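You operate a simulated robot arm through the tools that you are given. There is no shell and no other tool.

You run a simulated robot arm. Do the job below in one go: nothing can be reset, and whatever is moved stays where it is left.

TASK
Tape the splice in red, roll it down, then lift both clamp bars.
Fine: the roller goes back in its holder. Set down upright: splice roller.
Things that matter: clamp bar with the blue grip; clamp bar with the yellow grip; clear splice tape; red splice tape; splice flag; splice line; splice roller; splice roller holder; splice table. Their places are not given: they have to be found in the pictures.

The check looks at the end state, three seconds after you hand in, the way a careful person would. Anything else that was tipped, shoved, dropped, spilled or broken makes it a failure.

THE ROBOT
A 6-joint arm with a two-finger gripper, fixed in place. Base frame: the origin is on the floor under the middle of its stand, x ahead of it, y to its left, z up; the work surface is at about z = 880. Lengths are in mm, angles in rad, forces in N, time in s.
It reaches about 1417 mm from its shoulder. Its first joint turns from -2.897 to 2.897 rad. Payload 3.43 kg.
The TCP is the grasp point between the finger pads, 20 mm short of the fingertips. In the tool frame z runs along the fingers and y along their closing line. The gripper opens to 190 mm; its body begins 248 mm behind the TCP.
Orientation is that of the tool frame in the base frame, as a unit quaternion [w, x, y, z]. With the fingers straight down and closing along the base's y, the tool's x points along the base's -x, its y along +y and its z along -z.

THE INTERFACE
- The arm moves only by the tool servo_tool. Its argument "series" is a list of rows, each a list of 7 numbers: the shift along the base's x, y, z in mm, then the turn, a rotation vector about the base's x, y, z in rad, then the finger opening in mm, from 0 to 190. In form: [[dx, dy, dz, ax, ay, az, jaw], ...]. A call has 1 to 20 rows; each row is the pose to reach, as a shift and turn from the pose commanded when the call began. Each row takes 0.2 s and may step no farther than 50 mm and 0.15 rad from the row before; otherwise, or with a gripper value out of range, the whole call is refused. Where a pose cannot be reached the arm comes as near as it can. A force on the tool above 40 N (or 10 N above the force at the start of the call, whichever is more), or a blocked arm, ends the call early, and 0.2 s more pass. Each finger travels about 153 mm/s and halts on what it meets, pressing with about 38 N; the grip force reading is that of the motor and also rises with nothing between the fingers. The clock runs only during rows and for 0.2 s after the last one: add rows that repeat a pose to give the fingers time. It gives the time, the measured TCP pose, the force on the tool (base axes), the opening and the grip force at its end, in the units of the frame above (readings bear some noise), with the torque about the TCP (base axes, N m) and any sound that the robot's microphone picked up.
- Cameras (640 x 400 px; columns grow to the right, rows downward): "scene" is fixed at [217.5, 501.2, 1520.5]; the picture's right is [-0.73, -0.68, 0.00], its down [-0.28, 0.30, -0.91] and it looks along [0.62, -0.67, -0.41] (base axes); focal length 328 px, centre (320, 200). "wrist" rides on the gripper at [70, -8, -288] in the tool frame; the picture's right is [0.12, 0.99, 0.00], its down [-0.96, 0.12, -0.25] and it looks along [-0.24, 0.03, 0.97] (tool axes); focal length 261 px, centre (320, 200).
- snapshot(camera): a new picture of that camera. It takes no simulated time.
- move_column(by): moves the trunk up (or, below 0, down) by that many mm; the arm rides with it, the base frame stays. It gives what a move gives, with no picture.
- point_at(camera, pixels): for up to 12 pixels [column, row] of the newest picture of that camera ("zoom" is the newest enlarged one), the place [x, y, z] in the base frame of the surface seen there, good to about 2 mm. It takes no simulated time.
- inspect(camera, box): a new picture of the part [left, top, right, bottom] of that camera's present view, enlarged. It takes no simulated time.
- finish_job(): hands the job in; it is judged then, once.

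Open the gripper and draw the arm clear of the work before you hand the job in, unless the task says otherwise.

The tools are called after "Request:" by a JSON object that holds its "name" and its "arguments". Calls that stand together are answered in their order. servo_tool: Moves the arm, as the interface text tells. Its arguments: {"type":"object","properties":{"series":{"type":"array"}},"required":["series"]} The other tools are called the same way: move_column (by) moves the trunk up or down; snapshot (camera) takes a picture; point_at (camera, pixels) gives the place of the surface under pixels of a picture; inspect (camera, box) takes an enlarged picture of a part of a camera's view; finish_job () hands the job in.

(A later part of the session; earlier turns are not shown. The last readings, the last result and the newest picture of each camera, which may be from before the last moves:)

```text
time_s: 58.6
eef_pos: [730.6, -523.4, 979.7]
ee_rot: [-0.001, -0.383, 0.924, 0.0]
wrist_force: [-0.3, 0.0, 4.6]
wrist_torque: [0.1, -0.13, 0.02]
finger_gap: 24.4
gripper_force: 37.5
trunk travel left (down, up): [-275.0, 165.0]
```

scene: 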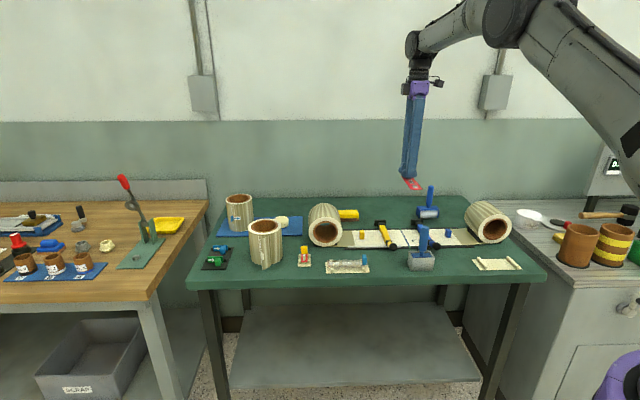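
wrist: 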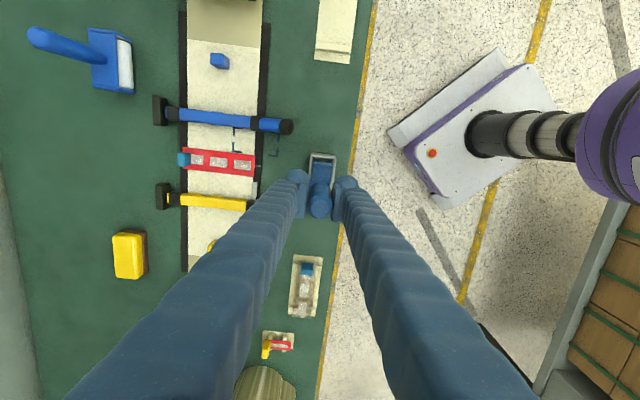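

Contact at 4.6 N; pressing 2.3 mm more and rolling out over the tab toward v≈940.

Request:
{"name": "servo_tool", "arguments": {"series": [[0, 0, -1.2, 0, 0, 0, 0], [0, 0, -2.2, 0, 0, 0, 0], [3, -3, -2.2, 0, 0, 0, 0], [6, -6, -2.2, 0, 0, 0, 0], [9, -9, -2.2, 0, 0, 0, 0], [12, -12, -2.2, 0, 0, 0, 0], [15, -15, -2.2, 0, 0, 0, 0], [18, -18, -2.2, 0, 0, 0, 0], [18, -18, -2.2, 0, 0, 0, 0]]}}

Request:
{"name": "inspect", "arguments": {"camera": "scene", "box": [380, 200, 428, 240]}}

Request:
{"name": "inspect", "arguments": {"camera": "wrist", "box": [240, 110, 400, 210]}}

```text
time_s: 60.6
eef_pos: [747.9, -539.5, 978.5]
ee_rot: [0.0, -0.383, 0.924, -0.001]
wrist_force: [-3.7, 3.7, 22.5]
wrist_torque: [0.21, 0.64, -0.07]
finger_gap: 24.3
gripper_force: 37.6
trunk travel left (down, up): [-275.0, 165.0]
```

```text
10.00 times, centred on (404, 220) of scene
```

zoom: 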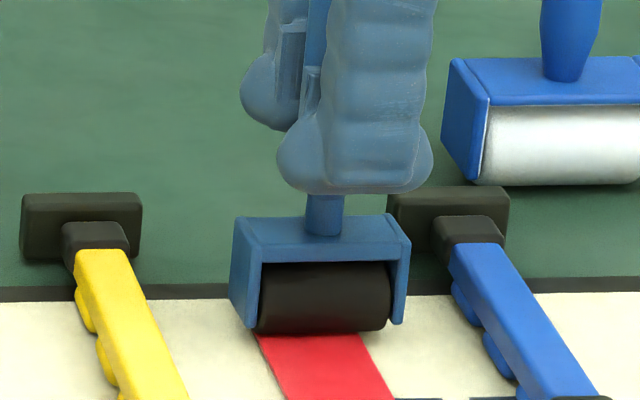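

```text
4.00 times, centred on (320, 160) of wrist
```

zoom: 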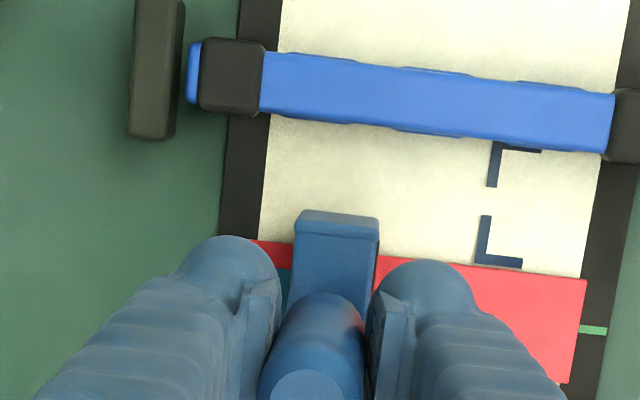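

22.5 N at v≈910. Continuing over the folded tab to the far end of the tape.

Request:
{"name": "servo_tool", "arguments": {"series": [[3, -3, 0, 0, 0, 0, 0], [6, -6, 0, 0, 0, 0, 0], [9, -9, 0, 0, 0, 0, 0], [12, -12, 0, 0, 0, 0, 0], [15, -15, 0, 0, 0, 0, 0], [18, -18, 0, 0, 0, 0, 0], [18, -18, 0, 0, 0, 0, 0]]}}

Request:
{"name": "inspect", "arguments": {"camera": "scene", "box": [380, 200, 428, 240]}}

Request:
{"name": "inspect", "arguments": {"camera": "wrist", "box": [240, 110, 400, 210]}}

```text
time_s: 62.2
eef_pos: [765.2, -557.6, 978.4]
ee_rot: [0.001, -0.383, 0.924, -0.001]
wrist_force: [-2.3, 5.2, 20.7]
wrist_torque: [0.12, 0.51, -0.06]
finger_gap: 24.7
gripper_force: 38.2
trunk travel left (down, up): [-275.0, 165.0]
```

```text
10.00 times, centred on (404, 220) of scene
```

zoom: 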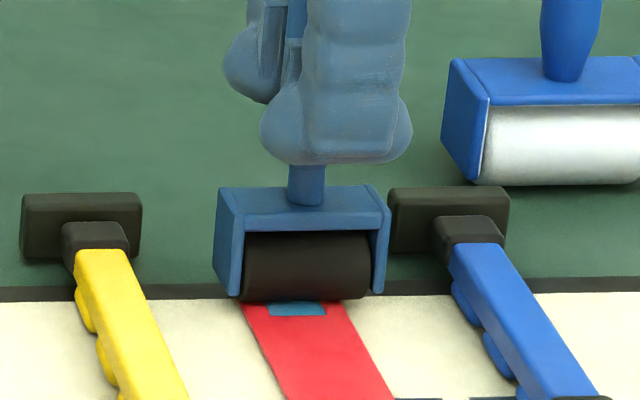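

```text
4.00 times, centred on (320, 160) of wrist
```

zoom: 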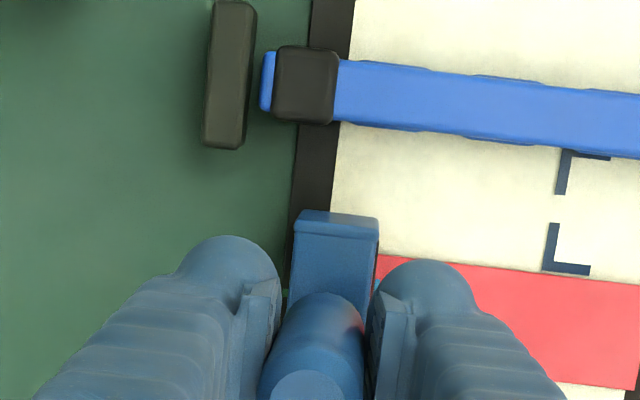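

The last silver patch has disappeared; only the flat blue tab shows. I'll go a few mm further to the tape's end, then roll back along the full length to finish.

Request:
{"name": "servo_tool", "arguments": {"series": [[2.5, -2.5, 0, 0, 0, 0, 0], [5, -5, 0, 0, 0, 0, 0], [5, -5, 0, 0, 0, 0, 0], [1, -1, 0, 0, 0, 0, 0], [-4, 4, 0, 0, 0, 0, 0], [-9, 9, 0, 0, 0, 0, 0], [-14, 14, 0, 0, 0, 0, 0], [-19, 19, 0, 0, 0, 0, 0], [-24, 24, 0, 0, 0, 0, 0], [-29, 29, 0, 0, 0, 0, 0], [-34, 34, 0, 0, 0, 0, 0], [-34, 34, 0, 0, 0, 0, 0]]}}

Request:
{"name": "inspect", "arguments": {"camera": "scene", "box": [380, 205, 428, 245]}}

```text
time_s: 64.8
eef_pos: [731.3, -523.1, 977.8]
ee_rot: [0.0, -0.383, 0.924, 0.001]
wrist_force: [0.1, -0.7, 8.8]
wrist_torque: [0.14, -0.22, -0.02]
finger_gap: 24.4
gripper_force: 37.8
trunk travel left (down, up): [-275.0, 165.0]
```

```text
10.00 times, centred on (404, 225) of scene
```

zoom: 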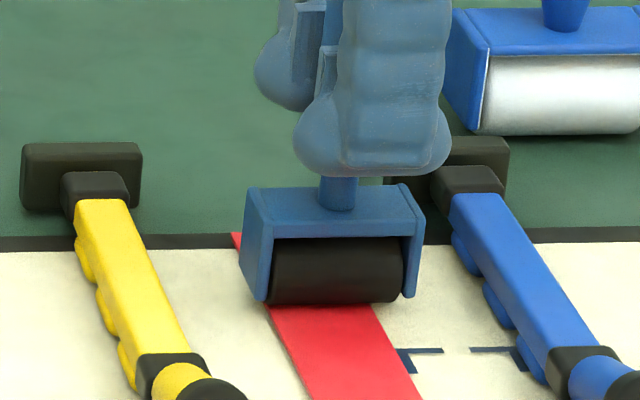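

Adding ~1.4 mm of press and finishing the pass to the near end of the tape.

Request:
{"name": "servo_tool", "arguments": {"series": [[0, 0, -0.8, 0, 0, 0, 0], [0, 0, -1.4, 0, 0, 0, 0], [-5, 5, -1.4, 0, 0, 0, 0], [-10, 10, -1.4, 0, 0, 0, 0], [-15, 15, -1.4, 0, 0, 0, 0], [-20, 20, -1.4, 0, 0, 0, 0], [-25, 25, -1.4, 0, 0, 0, 0], [-30, 30, -1.4, 0, 0, 0, 0], [-35, 35, -1.4, 0, 0, 0, 0], [-40, 40, -1.4, 0, 0, 0, 0], [-45, 45, -1.4, 0, 0, 0, 0], [-50, 50, -1.4, 0, 0, 0, 0], [-53, 53, -1.4, 0, 0, 0, 0], [-53, 53, -1.4, 0, 0, 0, 0]]}}

Request:
{"name": "inspect", "arguments": {"camera": "wrist", "box": [190, 110, 350, 210]}}

Request:
{"name": "inspect", "arguments": {"camera": "scene", "box": [372, 205, 452, 255]}}

```text
time_s: 67.8
eef_pos: [679.5, -469.3, 975.8]
ee_rot: [0.001, -0.383, 0.924, 0.0]
wrist_force: [2.3, -2.5, 18.3]
wrist_torque: [-0.47, -0.04, 0.07]
finger_gap: 24.4
gripper_force: 38.3
trunk travel left (down, up): [-275.0, 165.0]
```

```text
4.00 times, centred on (270, 160) of wrist
```

zoom: 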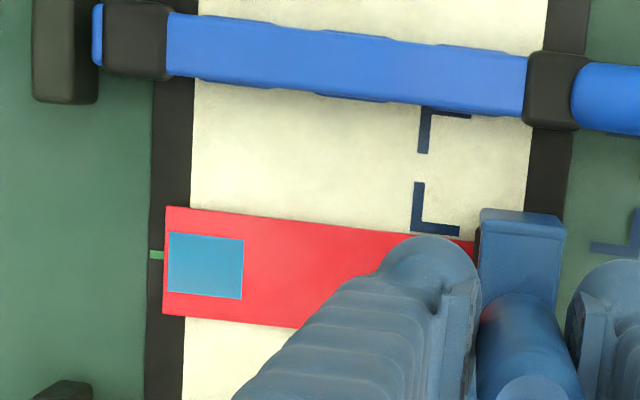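

```text
8.00 times, centred on (412, 230) of scene
```

zoom: 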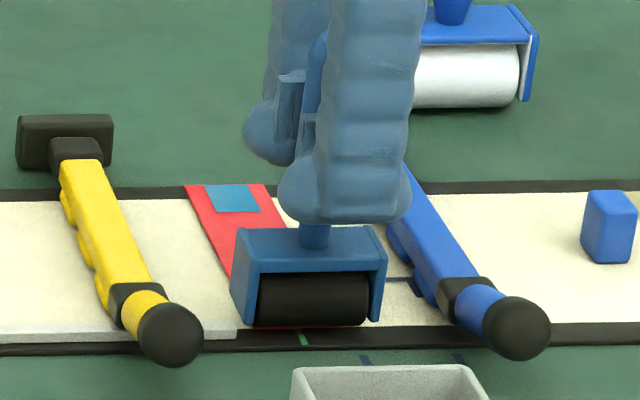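

All silver patches are gone and the tape is rolled down end to end. Now lifting the roller clear and moving back above the holder.

Request:
{"name": "servo_tool", "arguments": {"series": [[0, 0, 6, 0, 0, 0, 0], [0, 0, 25, 0, 0, 0, 0], [0, 0, 55, 0, 0, 0, 0], [0, 0, 85, 0, 0, 0, 0], [-20, 21, 90, 0, 0, 0, 0], [-45, 47, 90, 0, 0, 0, 0], [-70, 73, 90, 0, 0, 0, 0], [-85.6, 88.5, 90, 0, 0, 0, 0], [-85.6, 88.5, 90, 0, 0, 0, 0], [-85.6, 88.5, 90, 0, 0, 0, 0]]}}

Request:
{"name": "inspect", "arguments": {"camera": "wrist", "box": [260, 110, 380, 185]}}

Request:
{"name": "inspect", "arguments": {"camera": "scene", "box": [388, 210, 452, 270]}}

```text
time_s: 70.0
eef_pos: [594.8, -383.8, 1066.3]
ee_rot: [0.0, -0.383, 0.924, 0.0]
wrist_force: [-0.3, -0.6, -2.1]
wrist_torque: [0.04, 0.01, -0.01]
finger_gap: 24.4
gripper_force: 38.1
trunk travel left (down, up): [-275.0, 165.0]
```

```text
5.33 times, centred on (320, 148) of wrist
```

zoom: 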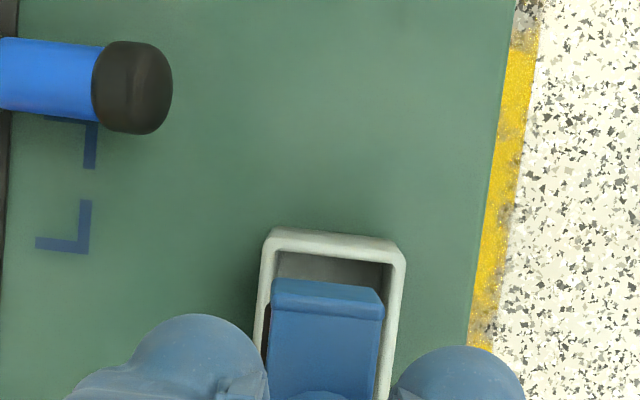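

```text
6.67 times, centred on (420, 240) of scene
```

zoom: 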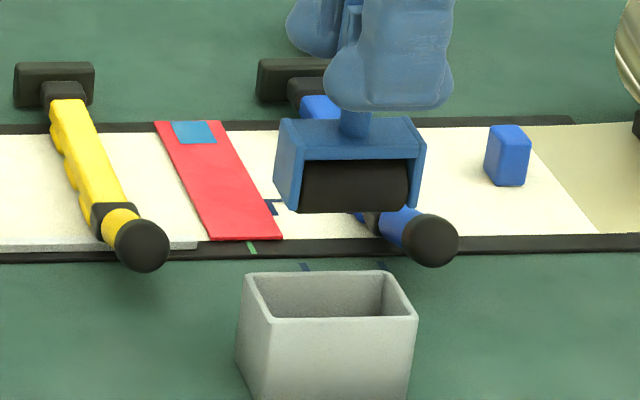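

Roller is above the holder. Measuring frame corners for tilt and offset before inserting.

Request:
{"name": "inspect", "arguments": {"camera": "scene", "box": [412, 222, 456, 248]}}

Request:
{"name": "point_at", "arguments": {"camera": "zoom", "pixels": [[95, 80], [60, 120], [95, 170], [260, 100], [260, 150], [85, 220], [310, 220], [180, 215], [110, 215], [275, 215], [300, 130], [250, 60]]}}

Request:
{"name": "inspect", "arguments": {"camera": "wrist", "box": [290, 140, 354, 180]}}

Request:
{"name": "point_at", "arguments": {"camera": "zoom", "pixels": [[200, 140], [420, 165], [300, 155], [195, 250], [415, 250], [140, 60], [530, 90], [330, 75], [130, 200], [500, 220], [300, 110], [300, 250]]}}

```text
14.55 times, centred on (434, 235) of scene
```

zoom: 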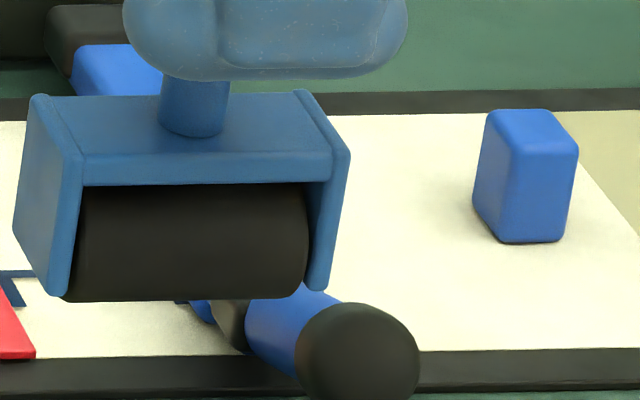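

```text
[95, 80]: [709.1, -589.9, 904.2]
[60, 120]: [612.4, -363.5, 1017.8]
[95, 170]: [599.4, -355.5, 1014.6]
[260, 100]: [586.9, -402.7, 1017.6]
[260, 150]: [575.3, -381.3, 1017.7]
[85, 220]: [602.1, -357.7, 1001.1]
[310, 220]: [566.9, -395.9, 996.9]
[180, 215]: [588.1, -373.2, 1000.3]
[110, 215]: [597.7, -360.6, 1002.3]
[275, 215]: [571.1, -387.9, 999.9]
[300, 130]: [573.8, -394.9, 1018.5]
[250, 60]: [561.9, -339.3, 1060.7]
```

```text
10.00 times, centred on (322, 160) of wrist
```

zoom: 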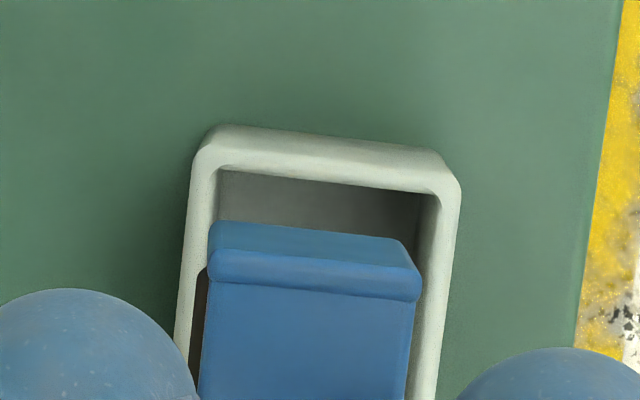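

```text
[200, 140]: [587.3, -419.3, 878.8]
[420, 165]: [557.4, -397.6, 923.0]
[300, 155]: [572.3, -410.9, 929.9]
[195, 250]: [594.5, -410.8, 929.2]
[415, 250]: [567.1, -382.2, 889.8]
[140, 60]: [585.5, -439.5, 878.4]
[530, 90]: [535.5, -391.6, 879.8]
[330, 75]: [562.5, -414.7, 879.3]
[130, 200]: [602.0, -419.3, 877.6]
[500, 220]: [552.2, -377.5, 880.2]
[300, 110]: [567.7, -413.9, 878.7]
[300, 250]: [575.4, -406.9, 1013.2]
```

The frame sits ~2 mm low in u and is tilted ~1.7° with its bottom toward +v relative to the holder. I'll correct both (small turn about u, +2.2 mm in u) and lower to just above the rim.

Request:
{"name": "servo_tool", "arguments": {"series": [[0.8, 0.8, -10, 0.01, 0.01, 0, 0], [1.56, 1.56, -20, 0.0212, 0.0212, 0, 0], [1.56, 1.56, -28, 0.0212, 0.0212, 0, 0], [1.56, 1.56, -28, 0.0212, 0.0212, 0, 0], [1.56, 1.56, -28, 0.0212, 0.0212, 0, 0]]}}

Request:
{"name": "inspect", "arguments": {"camera": "wrist", "box": [290, 130, 354, 170]}}

Request:
{"name": "inspect", "arguments": {"camera": "scene", "box": [392, 220, 456, 270]}}

```text
time_s: 71.2
eef_pos: [595.5, -381.3, 1038.7]
ee_rot: [-0.006, -0.383, 0.924, 0.013]
wrist_force: [0.5, -0.9, -2.1]
wrist_torque: [-0.02, -0.01, -0.02]
finger_gap: 24.5
gripper_force: 38.0
trunk travel left (down, up): [-275.0, 165.0]
```

```text
10.00 times, centred on (322, 150) of wrist
```

zoom: 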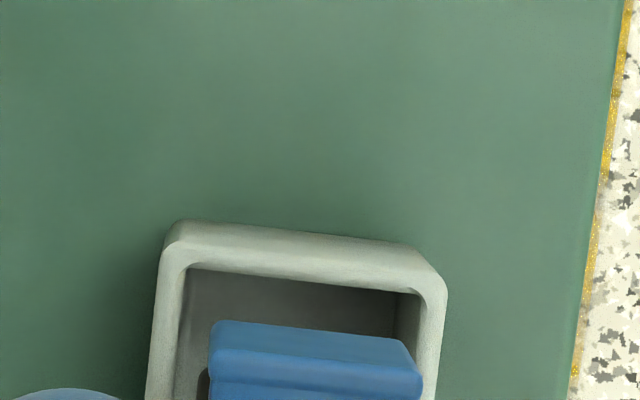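

```text
8.00 times, centred on (424, 245) of scene
```

zoom: 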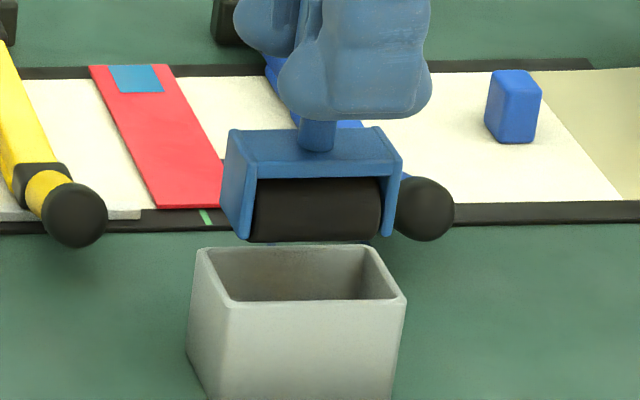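

Now just above the rim. I'll measure holder rim and side-plate positions in the scene view as a cross-check in u and for verticality.

Request:
{"name": "inspect", "arguments": {"camera": "scene", "box": [408, 228, 448, 263]}}

Request:
{"name": "point_at", "arguments": {"camera": "zoom", "pixels": [[120, 140], [110, 220], [370, 130], [360, 205], [240, 120], [240, 220], [110, 350], [390, 345], [60, 270], [375, 260], [200, 345], [60, 150]]}}

```text
11.43 times, centred on (428, 246) of scene
```

zoom: 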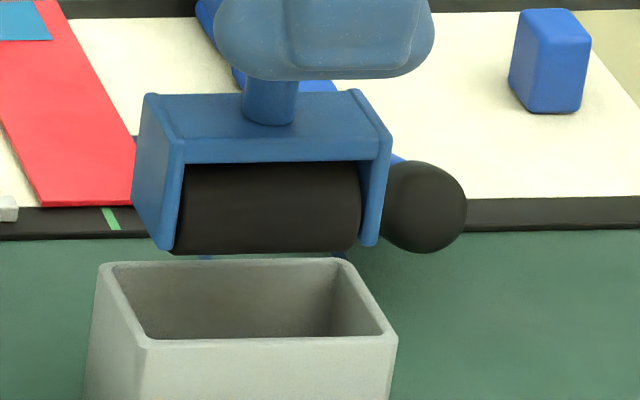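

```text
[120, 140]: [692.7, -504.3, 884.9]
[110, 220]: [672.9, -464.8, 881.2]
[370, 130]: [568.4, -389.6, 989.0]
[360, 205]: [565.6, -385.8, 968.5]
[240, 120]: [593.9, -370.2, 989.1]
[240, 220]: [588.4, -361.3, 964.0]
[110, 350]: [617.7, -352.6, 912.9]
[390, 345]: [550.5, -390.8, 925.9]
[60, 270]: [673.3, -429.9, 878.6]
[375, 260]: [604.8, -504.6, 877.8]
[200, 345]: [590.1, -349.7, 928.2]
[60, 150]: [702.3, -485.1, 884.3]
```

Checking verticality via the plate fronts (top vs bottom) and the holder's near rim line more precisely.

Request:
{"name": "point_at", "arguments": {"camera": "zoom", "pixels": [[280, 152], [220, 154], [340, 150], [168, 170], [165, 225], [374, 170], [370, 225], [160, 339], [270, 340], [370, 336], [125, 264], [330, 260]]}}

```text
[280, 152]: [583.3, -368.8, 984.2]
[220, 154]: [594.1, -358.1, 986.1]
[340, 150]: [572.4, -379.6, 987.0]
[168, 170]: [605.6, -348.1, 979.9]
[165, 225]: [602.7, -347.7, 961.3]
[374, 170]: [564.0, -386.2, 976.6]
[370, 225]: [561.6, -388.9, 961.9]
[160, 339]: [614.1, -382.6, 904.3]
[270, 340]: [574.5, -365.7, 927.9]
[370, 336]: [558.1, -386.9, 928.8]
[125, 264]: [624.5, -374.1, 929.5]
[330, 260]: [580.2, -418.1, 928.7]
```

Scene suggests a slight over-correction of tilt and ~1 mm short in v; wrist view says it's aligned. I'll take back a third of the tilt, shift +2 mm in u, and lower to just above the rim.

Request:
{"name": "servo_tool", "arguments": {"series": [[1.4, 1.4, -4, -0.0071, -0.0071, 0, 0], [1.4, 1.4, -10, -0.0071, -0.0071, 0, 0], [1.4, 1.4, -13, -0.0071, -0.0071, 0, 0], [1.4, 1.4, -13, -0.0071, -0.0071, 0, 0]]}}

Request:
{"name": "inspect", "arguments": {"camera": "wrist", "box": [290, 130, 354, 170]}}

Request:
{"name": "inspect", "arguments": {"camera": "scene", "box": [408, 228, 448, 263]}}

```text
time_s: 72.2
eef_pos: [596.5, -379.1, 1024.9]
ee_rot: [-0.004, -0.383, 0.924, 0.01]
wrist_force: [-0.5, -0.5, -2.2]
wrist_torque: [-0.01, -0.01, 0.0]
finger_gap: 24.6
gripper_force: 37.7
trunk travel left (down, up): [-275.0, 165.0]
```

```text
10.00 times, centred on (322, 150) of wrist
```

zoom: 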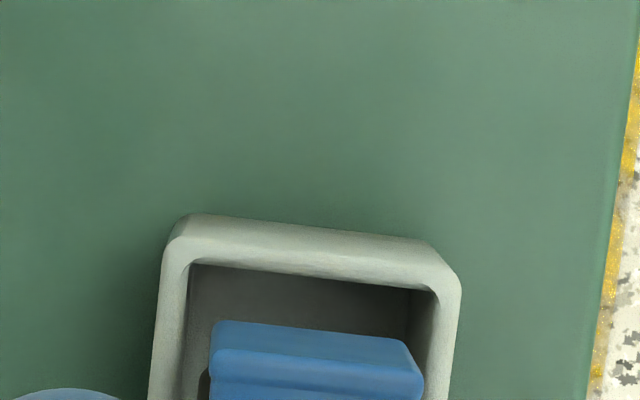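

```text
11.43 times, centred on (428, 246) of scene
```

zoom: 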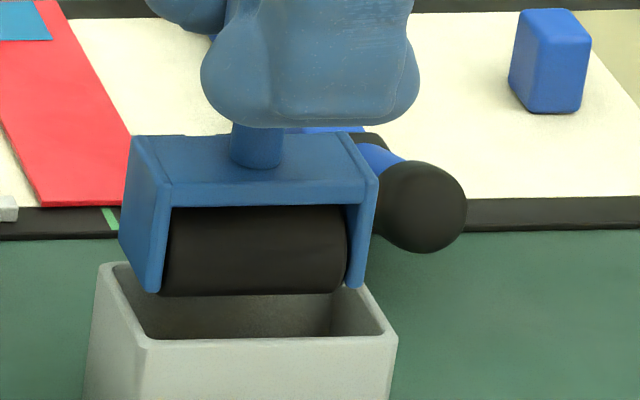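

Measuring the roller bottom height and its fore-aft place relative to the holder opening.

Request:
{"name": "point_at", "arguments": {"camera": "zoom", "pixels": [[250, 290], [250, 270], [250, 240], [150, 285], [355, 282], [240, 195], [150, 230], [360, 230], [270, 342], [150, 342], [390, 338], [118, 270]]}}

Request:
{"name": "snapshot", "arguments": {"camera": "scene"}}

```text
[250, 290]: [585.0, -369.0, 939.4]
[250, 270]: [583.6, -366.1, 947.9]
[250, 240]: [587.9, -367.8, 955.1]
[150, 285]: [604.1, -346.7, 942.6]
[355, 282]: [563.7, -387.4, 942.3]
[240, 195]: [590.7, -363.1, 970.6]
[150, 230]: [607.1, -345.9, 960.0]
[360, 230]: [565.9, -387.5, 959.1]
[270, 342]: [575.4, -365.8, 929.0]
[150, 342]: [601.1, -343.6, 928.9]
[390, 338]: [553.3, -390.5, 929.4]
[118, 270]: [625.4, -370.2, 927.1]
```

```text
taken
```

scene: 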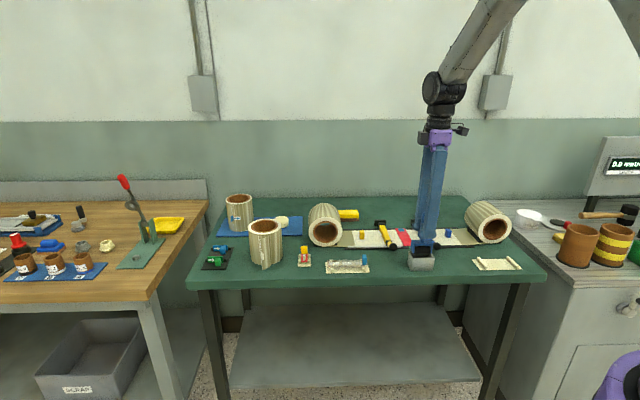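

The scene shows the frame now at u≈154 while the seated position was ≈150, so the last u shifts were too much; v is aligned. Moving back 3.7 mm in u and rechecking before entering.

Request:
{"name": "servo_tool", "arguments": {"series": [[-1.3, -1.3, 0, 0, 0, 0, 0], [-2.6, -2.6, 0, 0, 0, 0, 0], [-2.6, -2.6, 0, 0, 0, 0, 0], [-2.6, -2.6, 0, 0, 0, 0, 0]]}}

Request:
{"name": "inspect", "arguments": {"camera": "scene", "box": [408, 228, 448, 263]}}

Request:
{"name": "point_at", "arguments": {"camera": "zoom", "pixels": [[160, 270], [165, 285], [370, 270], [372, 250], [345, 270], [395, 345], [148, 350], [145, 342], [396, 336]]}}

Request:
{"name": "inspect", "arguments": {"camera": "wrist", "box": [290, 130, 354, 170]}}

```text
time_s: 73.2
eef_pos: [593.6, -381.5, 1024.3]
ee_rot: [-0.004, -0.383, 0.924, 0.01]
wrist_force: [0.9, -0.7, -1.7]
wrist_torque: [-0.02, 0.04, -0.02]
finger_gap: 24.2
gripper_force: 37.7
trunk travel left (down, up): [-275.0, 165.0]
```

```text
11.43 times, centred on (428, 246) of scene
```

zoom: 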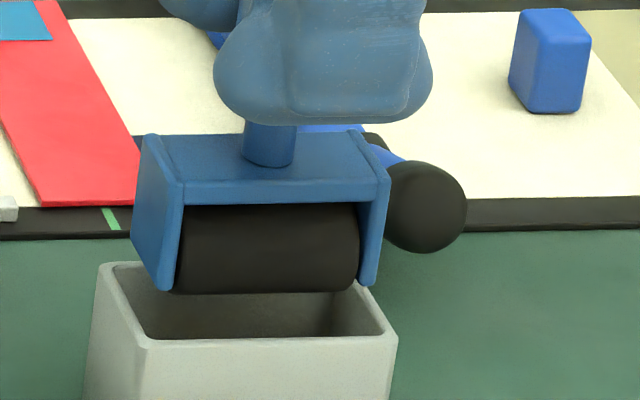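

```text
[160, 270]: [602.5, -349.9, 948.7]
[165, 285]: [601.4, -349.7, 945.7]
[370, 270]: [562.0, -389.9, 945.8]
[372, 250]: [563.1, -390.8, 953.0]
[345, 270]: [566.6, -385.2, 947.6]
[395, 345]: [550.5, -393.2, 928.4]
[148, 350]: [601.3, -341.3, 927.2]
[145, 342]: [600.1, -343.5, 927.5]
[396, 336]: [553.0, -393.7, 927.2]
```

```text
10.00 times, centred on (322, 150) of wrist
```

zoom: 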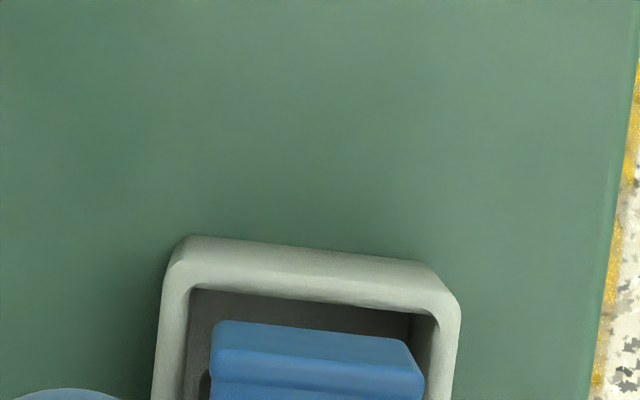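

Combining both views, the frame is ~2 mm low in u for the pocket. Shifting +1.9 mm in u and descending a few mm into the opening while watching the force.

Request:
{"name": "servo_tool", "arguments": {"series": [[1.35, 1.35, 0, 0, 0, 0, 0], [1.35, 1.35, -3, 0, 0, 0, 0], [1.35, 1.35, -6, 0, 0, 0, 0], [1.35, 1.35, -8, 0, 0, 0, 0], [1.35, 1.35, -8, 0, 0, 0, 0]]}}

Request:
{"name": "inspect", "arguments": {"camera": "scene", "box": [408, 228, 448, 263]}}

Request:
{"name": "inspect", "arguments": {"camera": "wrist", "box": [290, 130, 354, 170]}}

```text
time_s: 74.4
eef_pos: [595.4, -379.1, 1017.2]
ee_rot: [-0.003, -0.383, 0.924, 0.01]
wrist_force: [-0.3, -0.1, -1.8]
wrist_torque: [-0.03, 0.01, -0.01]
finger_gap: 24.7
gripper_force: 37.8
trunk travel left (down, up): [-275.0, 165.0]
```

```text
11.43 times, centred on (428, 246) of scene
```

zoom: 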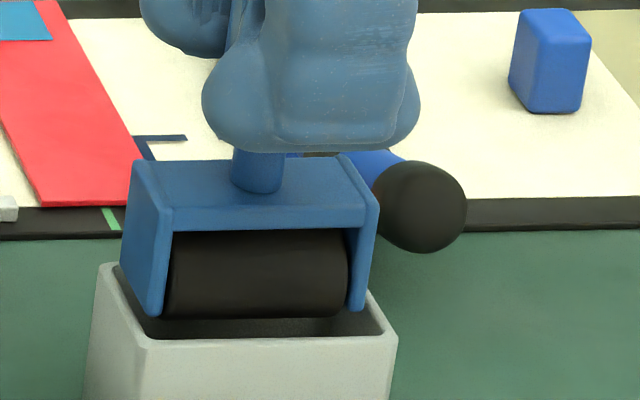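

```text
10.00 times, centred on (322, 150) of wrist
```

zoom: 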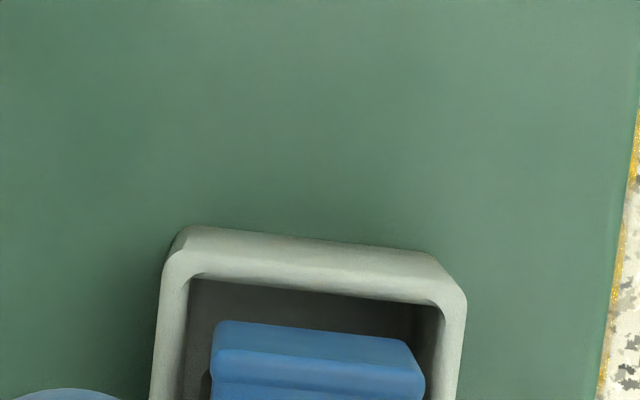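

Both gaps look even (about 1–1.5 mm each side in u, centered in v). Continuing down in small steps.

Request:
{"name": "servo_tool", "arguments": {"series": [[0, 0, -3, 0, 0, 0, 0], [0, 0, -6, 0, 0, 0, 0], [0, 0, -9, 0, 0, 0, 0], [0, 0, -12, 0, 0, 0, 0], [0, 0, -12, 0, 0, 0, 0]]}}

Request:
{"name": "inspect", "arguments": {"camera": "scene", "box": [408, 228, 448, 263]}}

Request:
{"name": "inspect", "arguments": {"camera": "wrist", "box": [290, 130, 354, 170]}}

```text
time_s: 75.6
eef_pos: [594.1, -379.3, 1004.1]
ee_rot: [-0.004, -0.383, 0.924, 0.01]
wrist_force: [0.5, -0.3, -1.5]
wrist_torque: [0.0, 0.02, -0.06]
finger_gap: 24.4
gripper_force: 38.0
trunk travel left (down, up): [-275.0, 165.0]
```

```text
11.43 times, centred on (428, 246) of scene
```

zoom: 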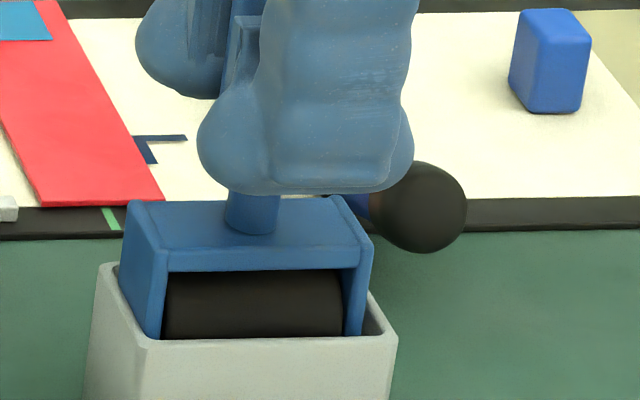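

```text
10.00 times, centred on (322, 150) of wrist
```

zoom: 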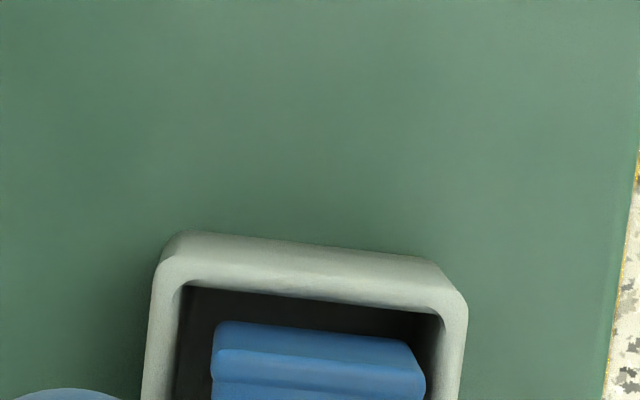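

Entering freely (no contact force). Shifting 0.7 mm toward -u to even the gaps and continuing down.

Request:
{"name": "servo_tool", "arguments": {"series": [[-0.5, -0.5, -4, 0, 0, 0, 0], [-0.5, -0.5, -8, 0, 0, 0, 0], [-0.5, -0.5, -12, 0, 0, 0, 0], [-0.5, -0.5, -16, 0, 0, 0, 0], [-0.5, -0.5, -20, 0, 0, 0, 0], [-0.5, -0.5, -20, 0, 0, 0, 0]]}}

Request:
{"name": "inspect", "arguments": {"camera": "scene", "box": [400, 222, 448, 264]}}

Request:
{"name": "inspect", "arguments": {"camera": "wrist", "box": [290, 130, 354, 170]}}

```text
time_s: 77.0
eef_pos: [594.2, -380.2, 984.5]
ee_rot: [-0.004, -0.382, 0.924, 0.01]
wrist_force: [-0.1, 0.0, -1.3]
wrist_torque: [-0.01, 0.03, 0.03]
finger_gap: 24.5
gripper_force: 38.3
trunk travel left (down, up): [-275.0, 165.0]
```

```text
9.52 times, centred on (424, 243) of scene
```

zoom: 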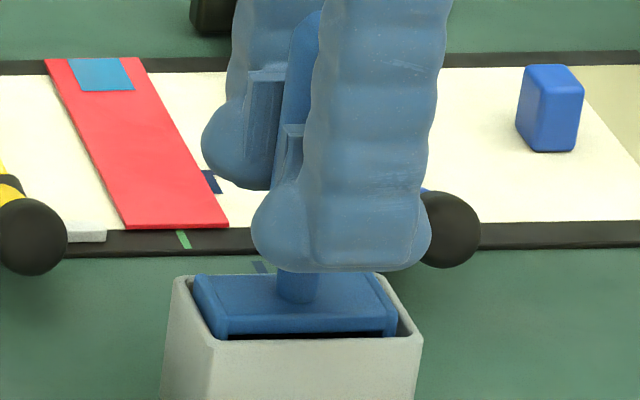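

```text
10.00 times, centred on (322, 150) of wrist
```

zoom: 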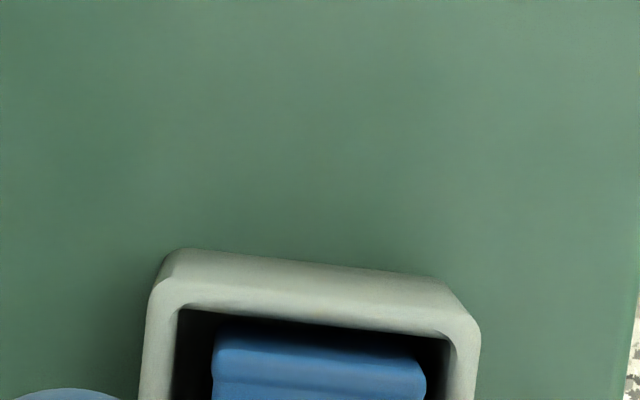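

Roller is almost seated, still no contact. Lowering in 1.5 mm steps until it touches the floor of the holder.

Request:
{"name": "servo_tool", "arguments": {"series": [[0, 0, -2, 0, 0, 0, 0], [0, 0, -4, 0, 0, 0, 0], [0, 0, -5.5, 0, 0, 0, 0], [0, 0, -6.5, 0, 0, 0, 0], [0, 0, -6.5, 0, 0, 0, 0]]}}

Request:
{"name": "inspect", "arguments": {"camera": "scene", "box": [400, 222, 448, 264]}}

```text
time_s: 78.2
eef_pos: [595.0, -380.4, 977.8]
ee_rot: [-0.004, -0.383, 0.924, 0.01]
wrist_force: [0.9, 0.2, -1.1]
wrist_torque: [0.01, 0.01, -0.02]
finger_gap: 24.5
gripper_force: 38.2
trunk travel left (down, up): [-275.0, 165.0]
```

```text
9.52 times, centred on (424, 243) of scene
```

zoom: 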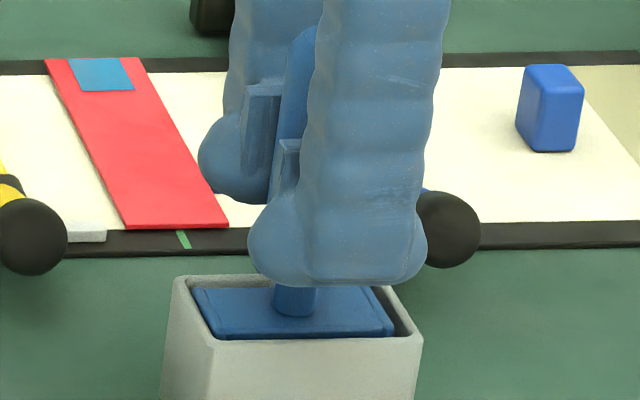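

Frame top is level with the rim; about 2 mm remain. Continuing until contact.

Request:
{"name": "servo_tool", "arguments": {"series": [[0, 0, -1, 0, 0, 0, 0], [0, 0, -2, 0, 0, 0, 0], [0, 0, -2.5, 0, 0, 0, 0], [0, 0, -2.5, 0, 0, 0, 0]]}}

```text
time_s: 79.2
eef_pos: [594.4, -380.4, 977.1]
ee_rot: [-0.005, -0.383, 0.924, 0.009]
wrist_force: [0.3, 0.0, -1.9]
wrist_torque: [-0.01, 0.01, 0.01]
finger_gap: 24.8
gripper_force: 38.6
trunk travel left (down, up): [-275.0, 165.0]
```

Still hanging free (−1.9 N). Lowering 2 mm more.

Request:
{"name": "servo_tool", "arguments": {"series": [[0, 0, -1, 0, 0, 0, 0], [0, 0, -2, 0, 0, 0, 0], [0, 0, -2, 0, 0, 0, 0]]}}

Request:
{"name": "inspect", "arguments": {"camera": "scene", "box": [400, 222, 448, 264]}}

```text
time_s: 80.0
eef_pos: [595.1, -381.4, 974.4]
ee_rot: [-0.004, -0.383, 0.924, 0.009]
wrist_force: [-0.8, -1.5, 1.5]
wrist_torque: [-0.02, 0.0, 0.0]
finger_gap: 24.4
gripper_force: 38.3
trunk travel left (down, up): [-275.0, 165.0]
```

```text
9.52 times, centred on (424, 243) of scene
```

zoom: 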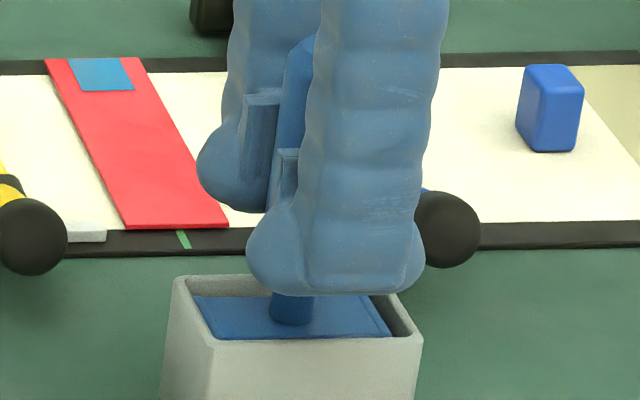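

The roller touches the holder floor (+1.5 N) and sits as before. Opening the fingers slowly.

Request:
{"name": "servo_tool", "arguments": {"series": [[0, 0, 0, 0, 0, 0, 24], [0, 0, 0, 0, 0, 0, 28], [0, 0, 0, 0, 0, 0, 34], [0, 0, 0, 0, 0, 0, 45], [0, 0, 0, 0, 0, 0, 60], [0, 0, 0, 0, 0, 0, 70], [0, 0, 0, 0, 0, 0, 70]]}}

Request:
{"name": "inspect", "arguments": {"camera": "scene", "box": [400, 214, 448, 264]}}

Request:
{"name": "inspect", "arguments": {"camera": "wrist", "box": [260, 120, 380, 220]}}

```text
time_s: 81.6
eef_pos: [595.2, -381.2, 974.6]
ee_rot: [-0.003, -0.383, 0.924, 0.009]
wrist_force: [-0.4, 0.4, -1.0]
wrist_torque: [-0.01, 0.0, 0.0]
finger_gap: 69.9
gripper_force: 0.1
trunk travel left (down, up): [-275.0, 165.0]
```

```text
8.00 times, centred on (424, 239) of scene
```

zoom: 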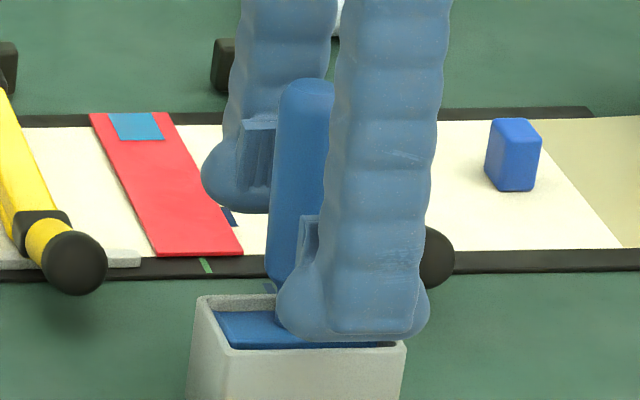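

```text
4.00 times, centred on (320, 170) of wrist
```

zoom: 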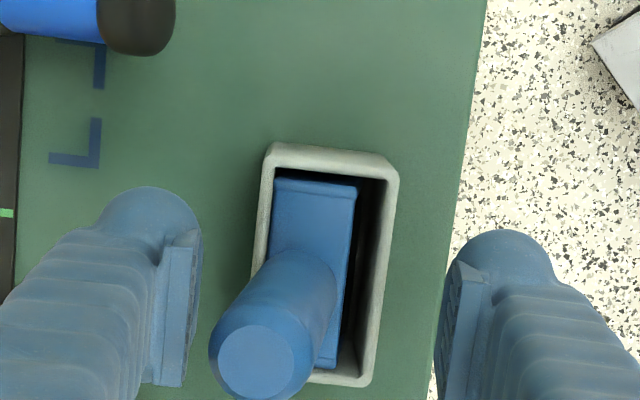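

After opening, the roller appears to lean toward the web (handle top at (255,360) vs frame at (314,270)). I'll measure the handle's top and bottom to get the lean.

Request:
{"name": "inspect", "arguments": {"camera": "wrist", "box": [270, 150, 350, 230]}}

Request:
{"name": "point_at", "arguments": {"camera": "zoom", "pixels": [[230, 260], [200, 260], [260, 260], [230, 230], [230, 290]]}}

Request:
{"name": "inspect", "arguments": {"camera": "scene", "box": [400, 214, 448, 264]}}

Request:
{"name": "point_at", "arguments": {"camera": "zoom", "pixels": [[300, 90], [300, 130], [290, 200], [285, 250], [270, 310], [270, 330], [230, 345], [330, 345], [215, 310], [240, 320]]}}

```text
5.00 times, centred on (310, 190) of wrist
```

zoom: 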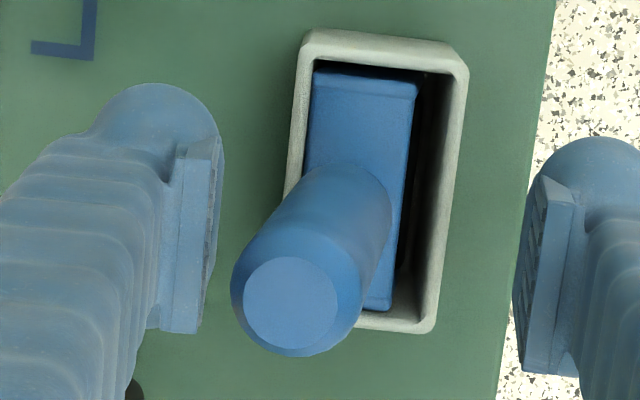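

```text
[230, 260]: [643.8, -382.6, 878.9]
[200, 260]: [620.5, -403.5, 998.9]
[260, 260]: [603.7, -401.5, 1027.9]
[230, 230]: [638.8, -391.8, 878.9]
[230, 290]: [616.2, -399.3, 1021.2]
```

```text
8.00 times, centred on (424, 239) of scene
```

zoom: 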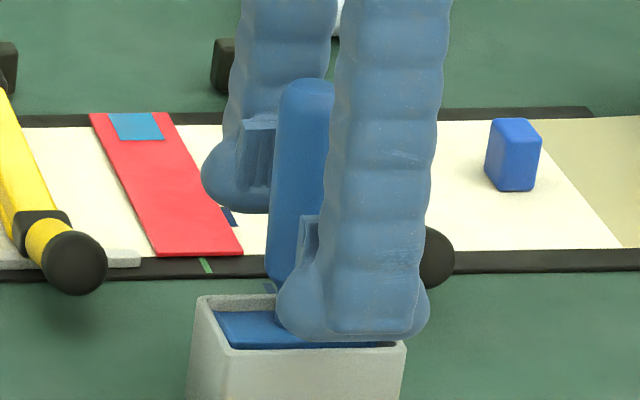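

```text
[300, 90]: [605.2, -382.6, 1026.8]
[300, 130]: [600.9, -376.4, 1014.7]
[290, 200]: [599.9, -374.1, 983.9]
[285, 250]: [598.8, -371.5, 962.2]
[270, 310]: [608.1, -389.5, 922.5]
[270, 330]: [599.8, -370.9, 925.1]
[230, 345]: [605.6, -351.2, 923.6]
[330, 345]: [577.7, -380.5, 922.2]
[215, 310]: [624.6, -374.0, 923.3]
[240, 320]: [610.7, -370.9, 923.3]
```

The roller leans ~5° toward the web inside its pocket. I'll straighten the tool to vertical and re-close on the handle, which should bring it upright, then look again.

Request:
{"name": "servo_tool", "arguments": {"series": [[0, 0, 0, -0.0141, -0.0141, 0, 70], [0, 0, 0, -0.0141, -0.0141, 0, 55], [0, 0, 0, -0.0141, -0.0141, 0, 45], [0, 0, 0, -0.0141, -0.0141, 0, 38], [0, 0, 0, -0.0141, -0.0141, 0, 33], [0, 0, 0, -0.0141, -0.0141, 0, 29], [0, 0, 0, -0.0141, -0.0141, 0, 26], [0, 0, 0, -0.0141, -0.0141, 0, 22], [0, 0, 0, -0.0141, -0.0141, 0, 10], [0, 0, 0, -0.0141, -0.0141, 0, 0], [0, 0, 0, -0.0141, -0.0141, 0, 0]]}}

Request:
{"name": "inspect", "arguments": {"camera": "wrist", "box": [270, 140, 370, 220]}}

Request:
{"name": "inspect", "arguments": {"camera": "scene", "box": [400, 214, 448, 264]}}

```text
time_s: 84.0
eef_pos: [595.5, -381.8, 973.5]
ee_rot: [0.0, -0.383, 0.924, 0.0]
wrist_force: [-0.2, 0.2, -0.2]
wrist_torque: [-0.01, 0.02, -0.02]
finger_gap: 24.2
gripper_force: 38.0
trunk travel left (down, up): [-275.0, 165.0]
```

```text
5.00 times, centred on (320, 180) of wrist
```

zoom: 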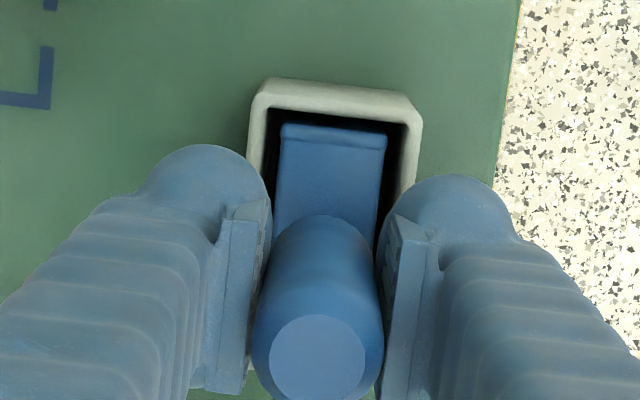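

```text
8.00 times, centred on (424, 239) of scene
```

zoom: 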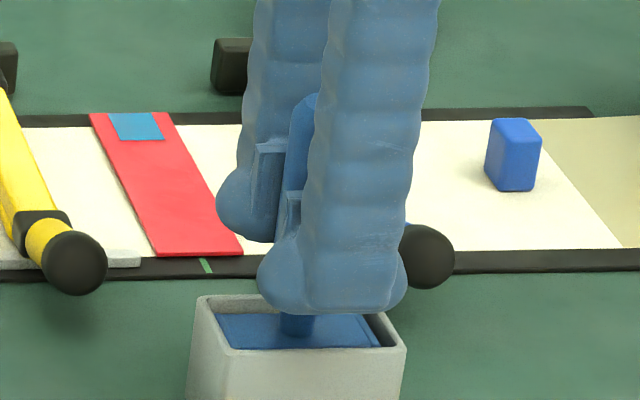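

The roller is upright and centered again in the pocket. Releasing very gradually this time and checking whether it stays.

Request:
{"name": "servo_tool", "arguments": {"series": [[0, 0, 0, 0, 0, 0, 23.5], [0, 0, 0, 0, 0, 0, 24], [0, 0, 0, 0, 0, 0, 24.5], [0, 0, 0, 0, 0, 0, 25], [0, 0, 0, 0, 0, 0, 25.5], [0, 0, 0, 0, 0, 0, 26], [0, 0, 0, 0, 0, 0, 27], [0, 0, 0, 0, 0, 0, 28], [0, 0, 0, 0, 0, 0, 30], [0, 0, 0, 0, 0, 0, 30]]}}

Request:
{"name": "inspect", "arguments": {"camera": "wrist", "box": [270, 140, 370, 220]}}

```text
time_s: 86.2
eef_pos: [594.8, -381.1, 974.6]
ee_rot: [0.0, -0.383, 0.924, 0.0]
wrist_force: [-1.1, 0.2, -0.3]
wrist_torque: [0.02, 0.01, -0.04]
finger_gap: 30.0
gripper_force: 0.1
trunk travel left (down, up): [-275.0, 165.0]
```

```text
5.00 times, centred on (320, 180) of wrist
```

zoom: 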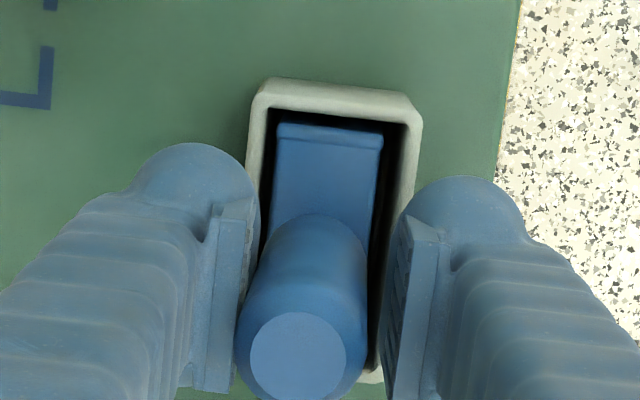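

It starts leaning toward +v again against the finger, so the balance point lies slightly to −v. I'll re-close, shift ~1.2 mm toward −v, and release slowly again.

Request:
{"name": "servo_tool", "arguments": {"series": [[0, 0, 0, 0, 0, 0, 27], [0, 0, 0, 0, 0, 0, 24], [0, 0, 0, 0, 0, 0, 15], [0, 0, 0, 0, 0, 0, 5], [-0.85, 0.85, 0, 0, 0, 0, 0], [-0.85, 0.85, 0, 0, 0, 0, 0], [-0.85, 0.85, 0, 0, 0, 0, 10], [-0.85, 0.85, 0, 0, 0, 0, 20], [-0.85, 0.85, 0, 0, 0, 0, 23.5], [-0.85, 0.85, 0, 0, 0, 0, 24], [-0.85, 0.85, 0, 0, 0, 0, 24.5], [-0.85, 0.85, 0, 0, 0, 0, 25], [-0.85, 0.85, 0, 0, 0, 0, 25.5], [-0.85, 0.85, 0, 0, 0, 0, 26], [-0.85, 0.85, 0, 0, 0, 0, 27], [-0.85, 0.85, 0, 0, 0, 0, 28], [-0.85, 0.85, 0, 0, 0, 0, 30], [-0.85, 0.85, 0, 0, 0, 0, 30]]}}

Request:
{"name": "inspect", "arguments": {"camera": "wrist", "box": [270, 140, 370, 220]}}

```text
time_s: 90.0
eef_pos: [594.5, -380.1, 973.5]
ee_rot: [0.0, -0.383, 0.924, 0.0]
wrist_force: [-0.1, 0.3, -0.5]
wrist_torque: [0.0, -0.01, 0.0]
finger_gap: 29.6
gripper_force: 0.0
trunk travel left (down, up): [-275.0, 165.0]
```

```text
5.00 times, centred on (320, 180) of wrist
```

zoom: 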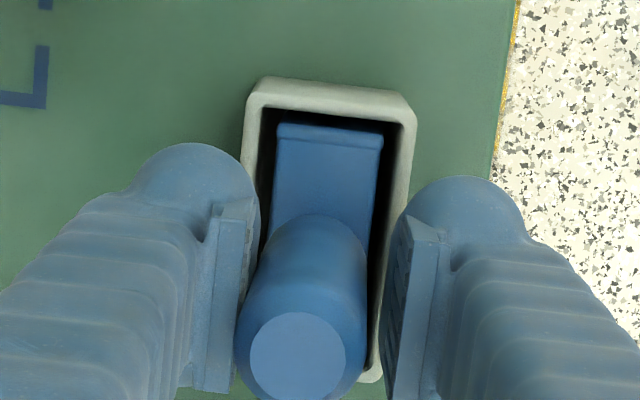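

Still tips toward +v. I'll try a further 3 mm toward −v to find the balance side.

Request:
{"name": "servo_tool", "arguments": {"series": [[0, 0, 0, 0, 0, 0, 27], [0, 0, 0, 0, 0, 0, 24], [0, 0, 0, 0, 0, 0, 15], [-0.7, 0.7, 0, 0, 0, 0, 5], [-1.4, 1.4, 0, 0, 0, 0, 0], [-2.1, 2.1, 0, 0, 0, 0, 0], [-2.1, 2.1, 0, 0, 0, 0, 10], [-2.1, 2.1, 0, 0, 0, 0, 20], [-2.1, 2.1, 0, 0, 0, 0, 23.5], [-2.1, 2.1, 0, 0, 0, 0, 24], [-2.1, 2.1, 0, 0, 0, 0, 24.5], [-2.1, 2.1, 0, 0, 0, 0, 25], [-2.1, 2.1, 0, 0, 0, 0, 25.5], [-2.1, 2.1, 0, 0, 0, 0, 26], [-2.1, 2.1, 0, 0, 0, 0, 27], [-2.1, 2.1, 0, 0, 0, 0, 28], [-2.1, 2.1, 0, 0, 0, 0, 30], [-2.1, 2.1, 0, 0, 0, 0, 30]]}}

Request:
{"name": "inspect", "arguments": {"camera": "wrist", "box": [270, 140, 370, 220]}}

```text
time_s: 93.8
eef_pos: [590.7, -377.9, 973.6]
ee_rot: [-0.001, -0.383, 0.924, -0.001]
wrist_force: [0.3, 0.6, -0.1]
wrist_torque: [-0.01, -0.04, 0.0]
finger_gap: 29.9
gripper_force: 0.1
trunk travel left (down, up): [-275.0, 165.0]
```

```text
5.00 times, centred on (320, 180) of wrist
```

zoom: 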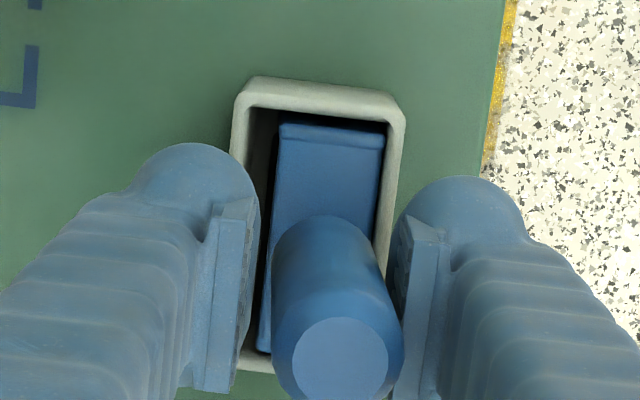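

Now it leans the other way, so the balance point lies in between. Trying about +2 mm back toward the web.

Request:
{"name": "servo_tool", "arguments": {"series": [[0, 0, 0, 0, 0, 0, 27], [0, 0, 0, 0, 0, 0, 24], [0, 0, 0, 0, 0, 0, 15], [0.75, -0.75, 0, 0, 0, 0, 5], [1.5, -1.5, 0, 0, 0, 0, 0], [1.5, -1.5, 0, 0, 0, 0, 0], [1.5, -1.5, 0, 0, 0, 0, 10], [1.5, -1.5, 0, 0, 0, 0, 20], [1.5, -1.5, 0, 0, 0, 0, 23.5], [1.5, -1.5, 0, 0, 0, 0, 24], [1.5, -1.5, 0, 0, 0, 0, 24.5], [1.5, -1.5, 0, 0, 0, 0, 25], [1.5, -1.5, 0, 0, 0, 0, 25.5], [1.5, -1.5, 0, 0, 0, 0, 26], [1.5, -1.5, 0, 0, 0, 0, 27], [1.5, -1.5, 0, 0, 0, 0, 28], [1.5, -1.5, 0, 0, 0, 0, 30], [1.5, -1.5, 0, 0, 0, 0, 32], [1.5, -1.5, 0, 0, 0, 0, 32]]}}

Request:
{"name": "inspect", "arguments": {"camera": "wrist", "box": [270, 140, 370, 220]}}

```text
time_s: 97.8
eef_pos: [594.1, -378.7, 973.3]
ee_rot: [0.0, -0.383, 0.924, 0.0]
wrist_force: [0.5, -0.5, 0.6]
wrist_torque: [0.03, 0.0, 0.0]
finger_gap: 32.1
gripper_force: 0.1
trunk travel left (down, up): [-275.0, 165.0]
```

```text
5.00 times, centred on (320, 180) of wrist
```

zoom: 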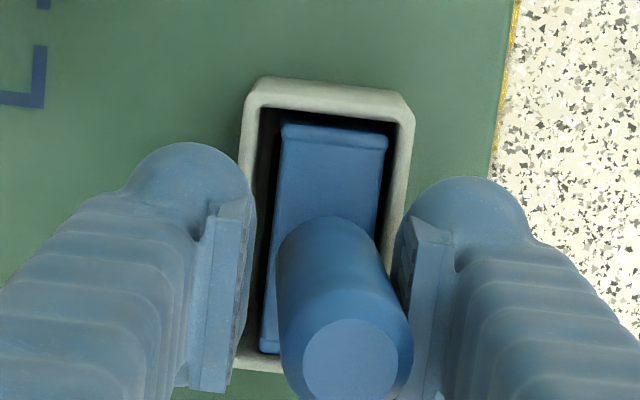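

It falls to −v at this spot and to +v 1.4 mm further, so it's a free rocker in the pocket. One more try at the midpoint.

Request:
{"name": "servo_tool", "arguments": {"series": [[0, 0, 0, 0, 0, 0, 27], [0, 0, 0, 0, 0, 0, 24], [0, 0, 0, 0, 0, 0, 15], [0.3, -0.3, 0, 0, 0, 0, 5], [0.55, -0.55, 0, 0, 0, 0, 0], [0.55, -0.55, 0, 0, 0, 0, 0], [0.55, -0.55, 0, 0, 0, 0, 0], [0.55, -0.55, 0, 0, 0, 0, 15], [0.55, -0.55, 0, 0, 0, 0, 22], [0.55, -0.55, 0, 0, 0, 0, 24], [0.55, -0.55, 0, 0, 0, 0, 25], [0.55, -0.55, 0, 0, 0, 0, 27], [0.55, -0.55, 0, 0, 0, 0, 32], [0.55, -0.55, 0, 0, 0, 0, 40], [0.55, -0.55, 0, 0, 0, 0, 50], [0.55, -0.55, 0, 0, 0, 0, 60], [0.55, -0.55, 0, 0, 0, 0, 60]]}}

Request:
{"name": "inspect", "arguments": {"camera": "wrist", "box": [270, 140, 370, 220]}}

```text
time_s: 101.4
eef_pos: [594.5, -380.5, 974.2]
ee_rot: [0.0, -0.382, 0.924, 0.0]
wrist_force: [0.4, -0.3, 0.7]
wrist_torque: [0.02, 0.0, -0.02]
finger_gap: 60.1
gripper_force: 0.1
trunk travel left (down, up): [-275.0, 165.0]
```

```text
5.00 times, centred on (320, 180) of wrist
```

zoom: 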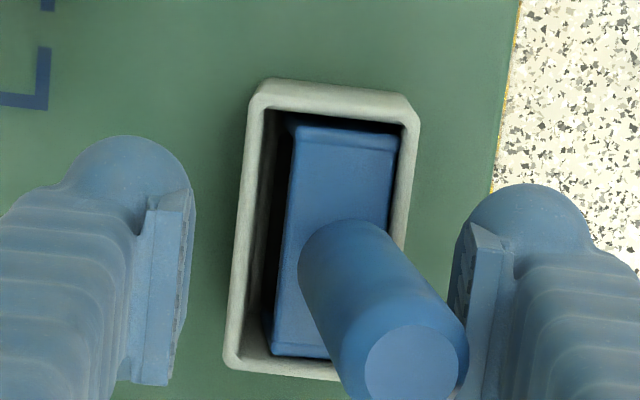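

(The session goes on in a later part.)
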